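You operate a simulated robot arm through the tools that you are given. There is no shell and no other tool. Be economical: measure what you need, move in short steps, check, and stop when the job is done.

Carry out the task below with a simulated robot arm. There is one attempt and no reset: what you move stays moved.

TASK
Fetch the post labelled "B" from the top of the sorting bench and stand it on top of the setting piece.

It is judged by the outcome, as a careful person would: the job done as asked, and still so three seconds after it is handed in. It fails if anything else is knocked over, pushed out of place, dropped, spilled or broken.

THE ROBOT
A 7-joint arm with a two-finger parallel gripper, fixed in place. Base frame: the origin is at the foot of the arm, x ahead of it, y to its left, z up; the work surface is at about z = 0. Lengths are in cm, angles in rad, forces in N, time in s.
With the tool pointing down near the work surface it reaches from about 22 to 58 cm from the base axis. Its first joint turns from -1.152 to 1.152 rad. Payload 2.5 kg.
Tool frame: the origin (TCP) lies between the finger pads and is the grasp point; the fingertips stand 2.3 cm ahead of it; z points along the fingers, y is the line along which they close. The gripper opens to 9.4 cm. The fingers are 3.8 cm wide and 1 cm thick; the gripper's body (5.4 by 9.6 cm) begins 3.9 cm behind the TCP.
Orientation is told as [roll, pitch, yaw] about the base's x, y, z axes, in that order, counted from this pose: with the fingers straight down and closing along the base's y, the tool's x points along the base's -x, its y along +y and its z along -z.

THE INTERFACE
- The arm moves only by the tool apply_moves. Its argument "targets" is a list that holds one entry, the list of rows, each a list of 6 numbers: the shift along the tool's x, y, z in cm, then the turn, a rotation vector about the tool's x, y, z in rad. In form: [[[tx, ty, tz, ax, ay, az], ...]]. A call has 1 to 12 rows; each row shifts and turns the commanded pose from where the row before left it, along the tool's axes as they then stand. "jaw" is the gripper command, from -1 (shut) to 1 (fully open), values between in proportion, set as the call begins (left out, the last holds). A row lasts 0.2 s, in which the tool goes at most 5 cm and 0.15 rad; a call with a longer step from one row to the next is refused whole, and so is a gripper value outside its range. A pose out of reach is approached as far as the arm can. The call stops where the force on the tool passes 40 N (or 10 N more than at its start, if that is more) or the arm is blocked; 0.2 s more then pass. The fingers move at their own pace (about 10.8 cm/s each) and stop on an object; they squeeze with about 35 N. The grip force told is the motor's: it shows also when the fingers shut on nothing. Time passes only in rows, and 0.2 s behind the last, so rows that do not move let the fingers close. It gives the time, the measured TCP pose, the force on the tool (base axes), the opening and the grip force at its end, in the units of the frame above (readings bear some noise).
- Cameras (640 x 400 px; columns grow to the right, rows downward): "scene" is fixed at [10.27, -39.71, 54.43]; the picture's right is [0.93, -0.38, 0.00], its down [-0.22, -0.53, -0.82] and it looks along [0.31, 0.76, -0.57] (base axes); focal length 330 px, centre (320, 200). "wrist" rides on the gripper at [-3.9, 0, -4.4] in the tool frame; the picture's right is [0.00, -1.00, 0.00], its down [0.97, 0.00, -0.24] and it looks along [0.24, 0.00, 0.97] (tool axes); focal length 218 px, centre (320, 200).
- capture(camera): a new picture of that camera. No time passes.
- pixel_to_xyz(camera, pixels): for up to 12 pixels [column, row] of the newest picture of that camera ("zoom" is the newest enlarged one), the place [x, y, z] in the base frame of the surface seen there, good to about 0.2 cm. No time passes.
- inspect(camera, box): a new picture of the part [left, top, right, bottom] of that camera's present view, enlarged. No time passes.
- hand_in(): hands the job in; it is judged then, once.

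Work in short steps. Measure before you move; look again where a grasp or a placing could have gone wrong, and mend it. You have 60 turns and 22 pictures in all, the two below and enlarged ones among them. Open the gripper and draw the arm clear of the work before you hand the job in, unless the task says otherwise; then end with one line.

The tools are called after "Request:" as a command line: name --argument value ..., lists and objects as JSON in quotes. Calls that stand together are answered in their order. apply_moves: Moves the arm, as the interface text tells. Its arguments: {"type":"object","properties":{"targets":{"type":"array","items":{"type":"array","items":{"type":"array","items":{"type":"number"}}}},"jaw":{"type":"number"}},"required":["targets"]} The other tools are called the same way: capture (camera) takes a picture; pixel_to_xyz (camera, pixels) gives the place of the surface under pixels of a picture; inspect (camera, box) takes an enlarged picture of a part of a camera's view; hand_in () hands the job in.

At the start:

```text
t: 0.0
tool_pos: [35.55, 11.94, 30.67]
orientation: [0.001, -0.001, 0.0]
contact_force: [0.1, 0.6, 0.0]
opening: 9.42
finger_force: 0.1
```

scene: 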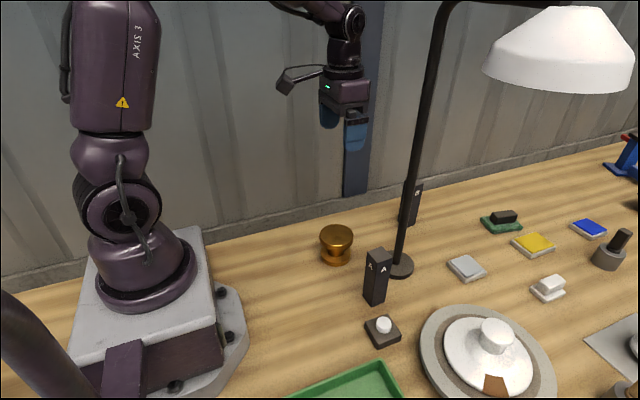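
wrist: 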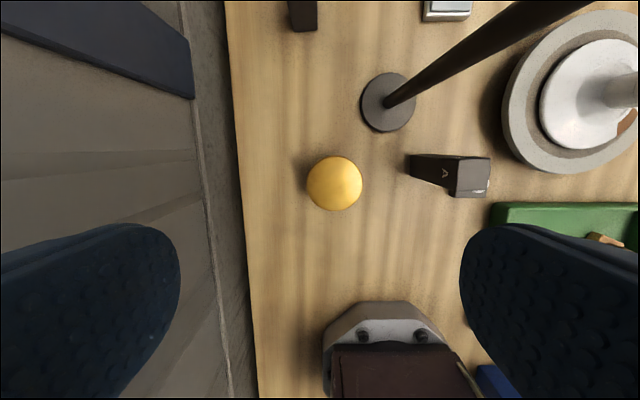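

I see one post labelled A at scene (376,278) and another at (410,203) behind the lamp pole. I'll enlarge both areas to read the labels and find the setting piece.

Request:
inspect --camera "scene" --box '[310, 160, 470, 320]'

Request:
inspect --camera "scene" --box '[440, 120, 640, 400]'

```text
2.50 times, centred on (390, 240) of scene
```

zoom: 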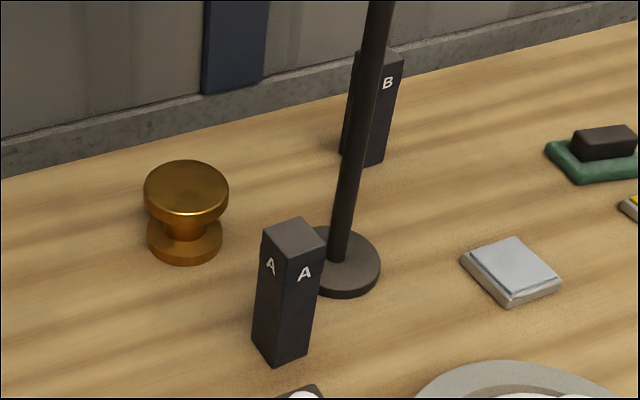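

```text
1.43 times, centred on (540, 260) of scene
```

zoom: 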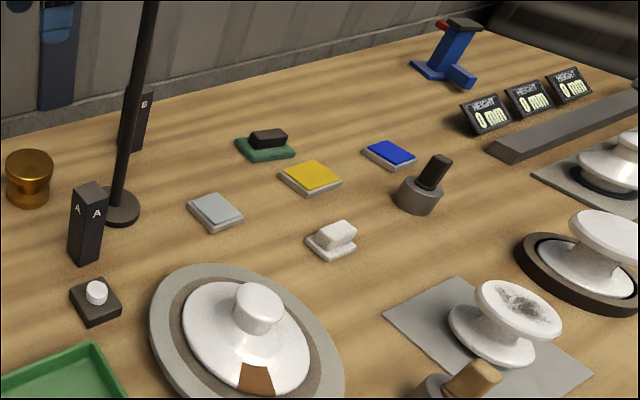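

The post with "B" is behind the lamp pole, at scene about (415,190). The brass spool at (336,240) looks like the setting piece, since the white ones are workpieces. I'll measure both, along with the lamp and post A.

Request:
pixel_to_xyz --camera "scene" --pixels '[[336, 234], [323, 233], [350, 234], [336, 228], [336, 243], [415, 183], [416, 204], [412, 224], [420, 187], [403, 190], [400, 265], [432, 30]]'

Request:
pixel_to_xyz --camera "wrist" --pixels '[[335, 183], [310, 183], [360, 183], [303, 26], [293, 28], [315, 28], [303, 8], [388, 102], [470, 180], [430, 68], [530, 20], [335, 205]]'

```text
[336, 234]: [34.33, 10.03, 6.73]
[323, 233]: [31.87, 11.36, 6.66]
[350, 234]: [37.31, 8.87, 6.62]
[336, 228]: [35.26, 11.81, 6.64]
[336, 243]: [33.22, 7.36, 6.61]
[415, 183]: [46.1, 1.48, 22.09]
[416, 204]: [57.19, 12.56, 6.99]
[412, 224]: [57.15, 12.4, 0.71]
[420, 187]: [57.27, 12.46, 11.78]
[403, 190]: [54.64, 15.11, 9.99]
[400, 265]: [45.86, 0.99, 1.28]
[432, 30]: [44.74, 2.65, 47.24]
```

```text
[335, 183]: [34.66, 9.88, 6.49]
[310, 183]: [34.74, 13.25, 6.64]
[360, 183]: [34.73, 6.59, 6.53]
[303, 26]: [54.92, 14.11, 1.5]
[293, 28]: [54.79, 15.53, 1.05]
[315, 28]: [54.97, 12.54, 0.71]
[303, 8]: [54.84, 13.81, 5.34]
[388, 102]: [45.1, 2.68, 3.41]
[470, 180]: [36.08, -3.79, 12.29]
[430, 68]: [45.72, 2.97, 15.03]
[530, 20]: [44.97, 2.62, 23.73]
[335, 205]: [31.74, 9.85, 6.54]
```

The brass spool's top is centred near (34.7, 10.0) at z 6.6, with radius about 3.4. Post B is at about (56.3, 14). I'll measure the wall and rail clearance and the post's top edges.

Request:
pixel_to_xyz --camera "scene" --pixels '[[355, 185], [354, 150], [385, 180], [440, 190], [430, 160], [440, 172], [440, 140], [422, 184], [418, 181], [404, 180], [407, 181], [421, 200]]'

Request:
pixel_to_xyz --camera "wrist" --pixels '[[232, 60], [215, 60], [190, 70], [150, 50], [60, 20], [290, 5], [316, 5], [302, 3]]'

```text
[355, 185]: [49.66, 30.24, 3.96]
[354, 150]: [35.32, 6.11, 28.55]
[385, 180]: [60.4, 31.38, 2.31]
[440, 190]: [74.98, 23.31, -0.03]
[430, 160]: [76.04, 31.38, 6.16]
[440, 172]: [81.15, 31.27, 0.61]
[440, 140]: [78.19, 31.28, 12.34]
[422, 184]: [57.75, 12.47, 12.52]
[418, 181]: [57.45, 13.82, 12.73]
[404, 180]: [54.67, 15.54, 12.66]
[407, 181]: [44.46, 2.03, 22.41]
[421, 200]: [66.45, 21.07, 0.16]
```

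```text
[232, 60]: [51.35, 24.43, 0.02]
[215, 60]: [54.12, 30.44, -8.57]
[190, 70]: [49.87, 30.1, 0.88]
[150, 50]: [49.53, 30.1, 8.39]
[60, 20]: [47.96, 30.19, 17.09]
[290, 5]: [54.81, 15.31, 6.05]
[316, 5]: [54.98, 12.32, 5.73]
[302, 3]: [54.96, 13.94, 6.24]
```

The wall is well clear at y≈30. Post B spans x 54.8–57.8 and y 12.4–15.5, with its top at z 12.7. I'll move out partway at height and look with the wrist camera.

Request:
apply_moves --targets '[[[-2.5, 0.4, 1.1, 0, 0, 0], [-2.5, 0.4, 1.1, 0, 0, 0], [-2.5, 0.4, 1.1, 0, 0, 0], [-2.5, 0.4, 1.1, 0, 0, 0], [-2.5, 0.4, 1.1, 0, 0, 0], [-2.5, 0, 1.2, 0, 0, 0], [0, 0, 0, 0, 0, 0]]]' --jaw 1

Request:
capture --camera "wrist"

Request:
capture --camera "scene"

```text
t: 1.6
tool_pos: [50.53, 13.85, 23.85]
orientation: [0.0, 0.001, 0.0]
contact_force: [0.3, 0.7, -0.4]
opening: 9.39
finger_force: 0.0
```

```text
17 pictures are left
```

wrist: 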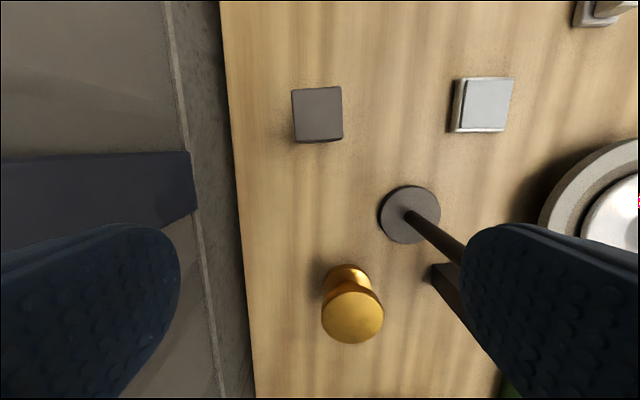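

```text
16 pictures are left
```

scene: 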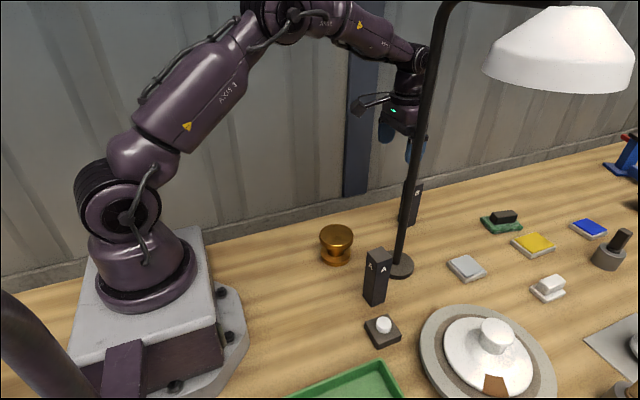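

Post B's top shows at wrist (318,114), slightly rotated. I'll measure its corners and its label side.

Request:
pixel_to_xyz --camera "wrist" --pixels '[[294, 92], [339, 89], [341, 134], [297, 135], [318, 113], [352, 318], [323, 318], [381, 318], [352, 341], [352, 297]]'

```text
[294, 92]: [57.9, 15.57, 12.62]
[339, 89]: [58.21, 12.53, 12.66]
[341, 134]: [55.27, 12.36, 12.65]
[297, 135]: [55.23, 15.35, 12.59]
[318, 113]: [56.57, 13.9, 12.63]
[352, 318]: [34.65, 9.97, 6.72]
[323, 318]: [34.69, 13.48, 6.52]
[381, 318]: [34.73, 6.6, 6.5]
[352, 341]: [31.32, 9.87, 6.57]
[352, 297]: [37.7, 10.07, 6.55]
```

Post B's centre is about (56.5, 13.95), with yaw about +0.06. I'll align above it, keeping the fingertips above its top, and check the arm reaches.

Request:
apply_moves --targets '[[[-2, 0, 1.5, 0, 0, -0.06], [-2, 0, 1.5, 0, 0, 0], [-1.9, 0.1, 1.5, 0, 0, 0], [0, 0, 1, 0, 0, 0], [0, 0, 0, 0, 0, 0]]]'

```text
t: 2.8
tool_pos: [56.46, 14.22, 18.3]
orientation: [-0.001, 0.0, 0.061]
contact_force: [0.1, 0.9, -0.9]
opening: 9.4
finger_force: 0.1
```

The pose is good apart from y being about 0.27 too high. I'll correct that and go down to z≈9.1, with the jaw still open.

Request:
apply_moves --targets '[[[0, -0.27, 1.5, 0, 0, 0], [0, 0, 1.7, 0, 0, 0], [0, 0, 2, 0, 0, 0], [0, 0, 2, 0, 0, 0], [0, 0, 2, 0, 0, 0], [0, 0, 0, 0, 0, 0]]]'

Request:
capture --camera "wrist"

```text
t: 4.2
tool_pos: [56.49, 14.02, 9.1]
orientation: [-0.001, 0.0, 0.058]
contact_force: [0.1, 0.8, -0.4]
opening: 9.38
finger_force: 0.0
```

```text
15 pictures are left
```

wrist: 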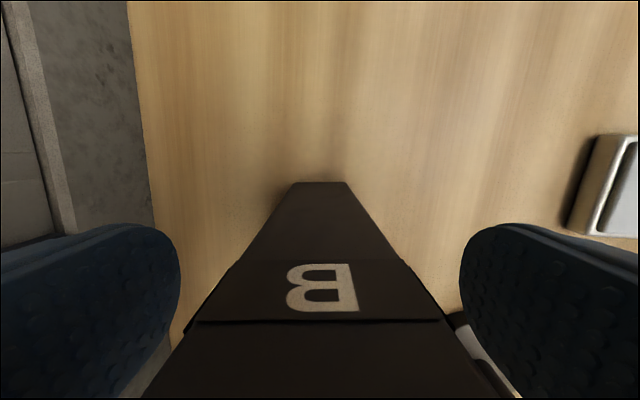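

The post sits between the fingers with B visible on its far face. I'll close the jaw.

Request:
apply_moves --targets '[[[0, 0, 0, 0, 0, 0], [0, 0, 0, 0, 0, 0], [0, 0, 0, 0, 0, 0], [0, 0, 0, 0, 0, 0]]]' --jaw -1

```text
t: 5.2
tool_pos: [56.5, 13.99, 9.19]
orientation: [0.001, -0.001, 0.061]
contact_force: [-0.1, 0.2, -0.1]
opening: 3.37
finger_force: 34.8
```

The post is gripped (opening 3.37, 34.8 N). I'll lift it straight up.

Request:
apply_moves --targets '[[[0, 0, -0.5, 0, 0, 0], [0, 0, -1, 0, 0, 0], [0, 0, -2, 0, 0, 0], [0, 0, -2.5, 0, 0, 0], [0, 0, -2.5, 0, 0, 0], [0, 0, -2.5, 0, 0, 0], [0, 0, -1.5, 0, 0, 0], [0, 0, 0, 0, 0, 0]]]'

Request:
capture --camera "scene"

```text
t: 7.0
tool_pos: [56.43, 13.9, 21.86]
orientation: [-0.001, 0.0, 0.059]
contact_force: [0.0, -0.2, -2.1]
opening: 3.4
finger_force: 35.0
```

```text
14 pictures are left
```

scene: 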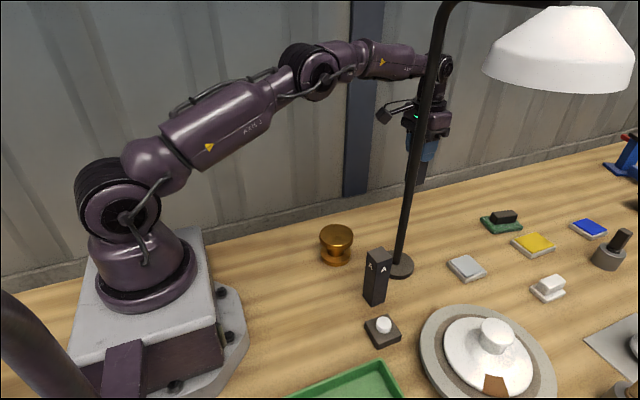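

The post is held and upright. I'll carry it back over the brass setting piece, staying well clear of the lamp pole.

Request:
apply_moves --targets '[[[0, 0, 0, 0, 0, 0.06], [2, 0, 0, 0, 0, 0], [2.5, 0, 0, 0, 0, 0], [2.5, 0, 0, 0, 0, 0], [2.5, 0, 0, 0, 0, 0], [2.5, -0.4, 0, 0, 0, 0], [2.5, -0.9, 0, 0, 0, 0], [2.5, -0.9, 0, 0, 0, 0], [2.5, -0.9, 0, 0, 0, 0], [2.3, -0.8, 0, 0, 0, 0], [0, 0, 0, 0, 0, 0]]]'

Request:
capture --camera "scene"

Request:
capture --camera "wrist"

```text
t: 9.4
tool_pos: [34.62, 10.04, 21.65]
orientation: [-0.001, 0.0, 0.0]
contact_force: [0.6, -0.6, -2.7]
opening: 3.37
finger_force: 35.0
```

```text
13 pictures are left
```

scene: 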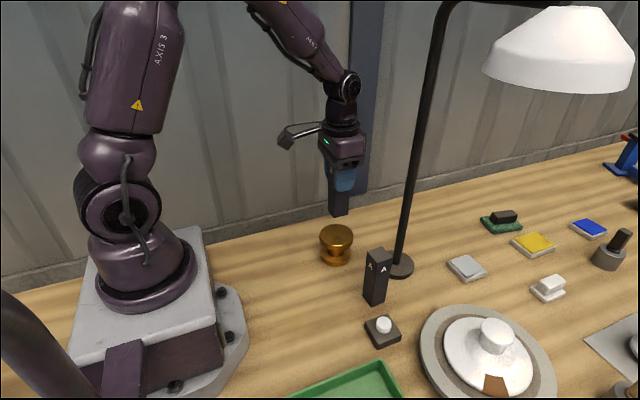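

```text
12 pictures are left
```

wrist: 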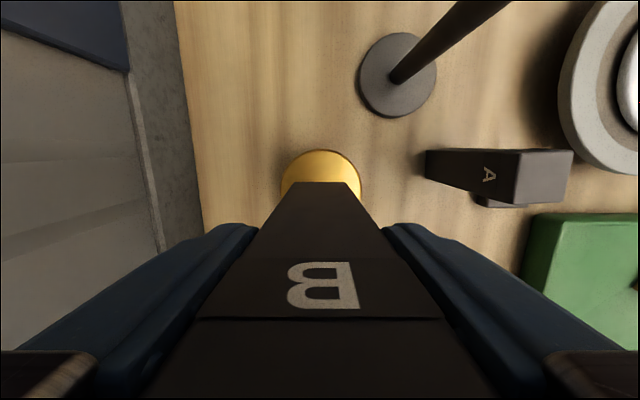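

The post hangs over the brass piece. I'll measure the post's lower end before lowering it.

Request:
pixel_to_xyz --camera "scene" --pixels '[[335, 216], [331, 212], [348, 212], [348, 200], [333, 200], [336, 234]]'

Request:
pixel_to_xyz --camera "wrist" --pixels '[[296, 184], [343, 184], [321, 184], [320, 165]]'

```text
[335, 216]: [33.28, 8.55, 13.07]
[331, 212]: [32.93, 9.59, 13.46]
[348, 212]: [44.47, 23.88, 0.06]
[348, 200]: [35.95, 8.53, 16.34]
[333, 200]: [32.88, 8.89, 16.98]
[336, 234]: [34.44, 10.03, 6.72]
```

```text
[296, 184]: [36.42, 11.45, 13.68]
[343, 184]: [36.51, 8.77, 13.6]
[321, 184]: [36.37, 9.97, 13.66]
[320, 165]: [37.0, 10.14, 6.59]
```

The post is centred over the piece and contact should come at TCP z≈15.75. I'll lower it to just above that.

Request:
apply_moves --targets '[[[0, 0, 1.5, 0, 0, 0], [0, 0, 1.5, 0, 0, 0], [0, 0, 1.2, 0, 0, 0], [0, 0, 0.8, 0, 0, 0], [0, 0, 0.3, 0, 0, 0], [0, 0, 0, 0, 0, 0]]]'

Request:
inspect --camera "scene" --box '[290, 170, 390, 270]'

```text
t: 10.8
tool_pos: [34.66, 10.09, 16.43]
orientation: [0.001, -0.001, -0.001]
contact_force: [-0.2, 0.6, -2.9]
opening: 3.4
finger_force: 35.3
```

```text
4.00 times, centred on (340, 220) of scene
```

zoom: 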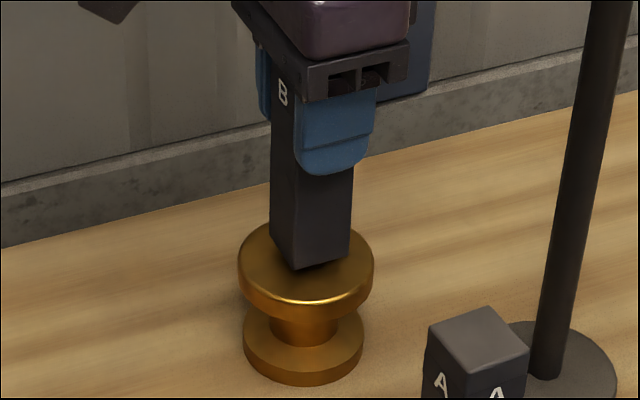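

The post is centred with a gap of about 0.6 cm. I'll lower in small steps and watch for contact.

Request:
apply_moves --targets '[[[0, 0, 0.2, 0, 0, 0], [0, 0, 0.15, 0, 0, 0], [0, 0, 0.1, 0, 0, 0], [0, 0, 0.05, 0, 0, 0], [0, 0, 0, 0, 0, 0]]]'

```text
t: 12.0
tool_pos: [34.57, 10.14, 15.92]
orientation: [-0.001, 0.0, 0.0]
contact_force: [-0.3, 0.4, -3.5]
opening: 3.36
finger_force: 35.6
```

Request:
apply_moves --targets '[[[0, 0, 0.06, 0, 0, 0], [0, 0, 0.06, 0, 0, 0], [0, 0, 0, 0, 0, 0]]]'

```text
t: 12.8
tool_pos: [34.64, 10.14, 15.69]
orientation: [-0.001, 0.0, -0.001]
contact_force: [0.1, -0.8, -3.3]
opening: 3.39
finger_force: 35.1
```

There is no contact yet (force z -3.3 is just the weight). I'll continue in small steps.

Request:
apply_moves --targets '[[[0, 0, 0.06, 0, 0, 0], [0, 0, 0.06, 0, 0, 0], [0, 0, 0, 0, 0, 0]]]'

Request:
inspect --camera "scene" --box '[310, 210, 360, 260]'

```text
t: 13.6
tool_pos: [34.63, 10.15, 15.91]
orientation: [0.001, -0.001, 0.002]
contact_force: [-8.2, -0.7, 24.0]
opening: 3.38
finger_force: 34.8
```

```text
8.00 times, centred on (335, 235) of scene
```

zoom: 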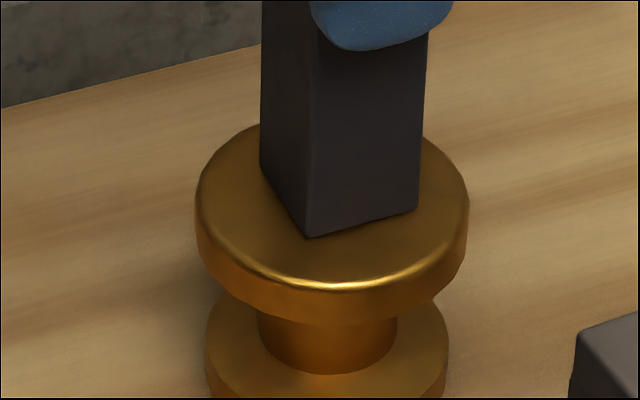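

Contact is made (24 N up). I'll ease off slightly, then open the jaw.

Request:
apply_moves --targets '[[[0, 0, -0.04, 0, 0, 0], [0, 0, 0, 0, 0, 0]]]'

```text
t: 14.2
tool_pos: [34.72, 10.14, 15.8]
orientation: [0.002, -0.002, 0.001]
contact_force: [-4.4, -1.0, 22.8]
opening: 3.37
finger_force: 35.1
```

Request:
apply_moves --targets '[[[0, 0, -0.05, 0, 0, 0], [0, 0, 0, 0, 0, 0]]]'

```text
t: 14.8
tool_pos: [34.7, 10.11, 15.82]
orientation: [0.0, -0.003, 0.0]
contact_force: [1.2, 0.2, 10.7]
opening: 3.4
finger_force: 35.2
```

The force is down to a light 10.7 N. I'll relieve a touch more, then release.

Request:
apply_moves --targets '[[[0, 0, -0.03, 0, 0, 0], [0, 0, 0, 0, 0, 0]]]'

Request:
apply_moves --targets '[[[0, 0, 0, 0, 0, 0], [0, 0, 0, 0, 0, 0], [0, 0, 0, 0, 0, 0]]]' --jaw 0.6

Request:
capture --camera "wrist"

```text
t: 15.4
tool_pos: [34.63, 10.13, 15.87]
orientation: [0.001, 0.001, 0.0]
contact_force: [3.2, 0.2, 3.5]
opening: 3.41
finger_force: 34.5
```

```text
t: 16.2
tool_pos: [34.52, 10.11, 15.73]
orientation: [-0.001, 0.0, 0.0]
contact_force: [-0.3, -1.0, -0.5]
opening: 7.52
finger_force: 0.0
```

```text
9 pictures are left
```

wrist: 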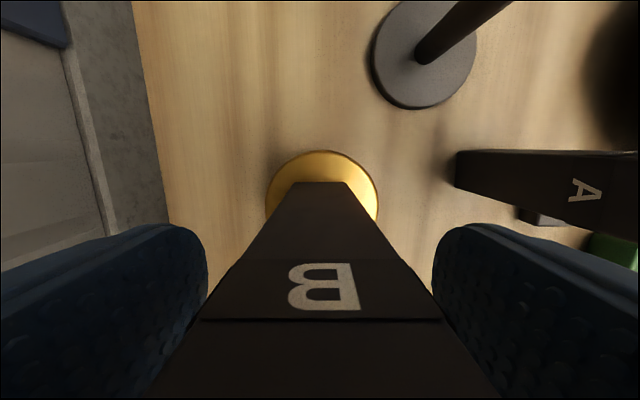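

The post is standing free with both fingers clear. I'll withdraw straight up and check.

Request:
apply_moves --targets '[[[0, 0, -0.5, 0, 0, 0], [0, 0, -1.5, 0, 0, 0], [0, 0, -2, 0, 0, 0], [0, 0, -2.5, 0, 0, 0], [0, 0, -2.5, 0, 0, 0], [0, 0, -3, 0, 0, 0], [0, 0, -3, 0, 0, 0], [0, 0, 0, 0, 0, 0], [0, 0, 0, 0, 0, 0]]]'

Request:
capture --camera "scene"

```text
t: 18.2
tool_pos: [34.76, 10.12, 30.71]
orientation: [0.0, 0.0, 0.0]
contact_force: [0.5, 0.0, 0.2]
opening: 7.55
finger_force: 0.0
```

```text
8 pictures are left
```

scene: 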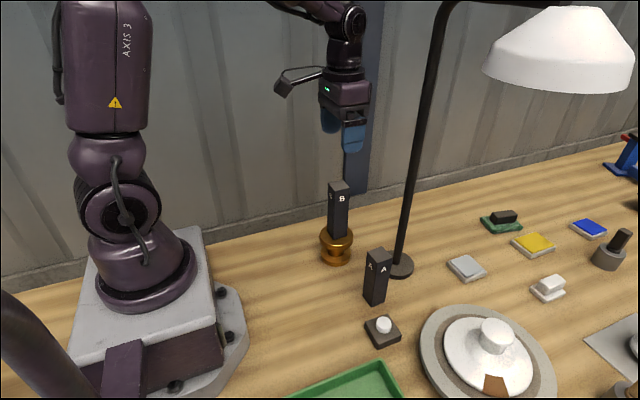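

Post B stands upright on the brass piece at (338,210), nothing else has moved, and the arm is clear with the gripper open. I'm handing it in.

Request:
hand_in

```text
The job is handed in.
```

Post B is standing upright on top of the brass spool, which I took to be the setting piece because nothing on the bench is labelled that way; nothing else was disturbed, and the job is handed in.
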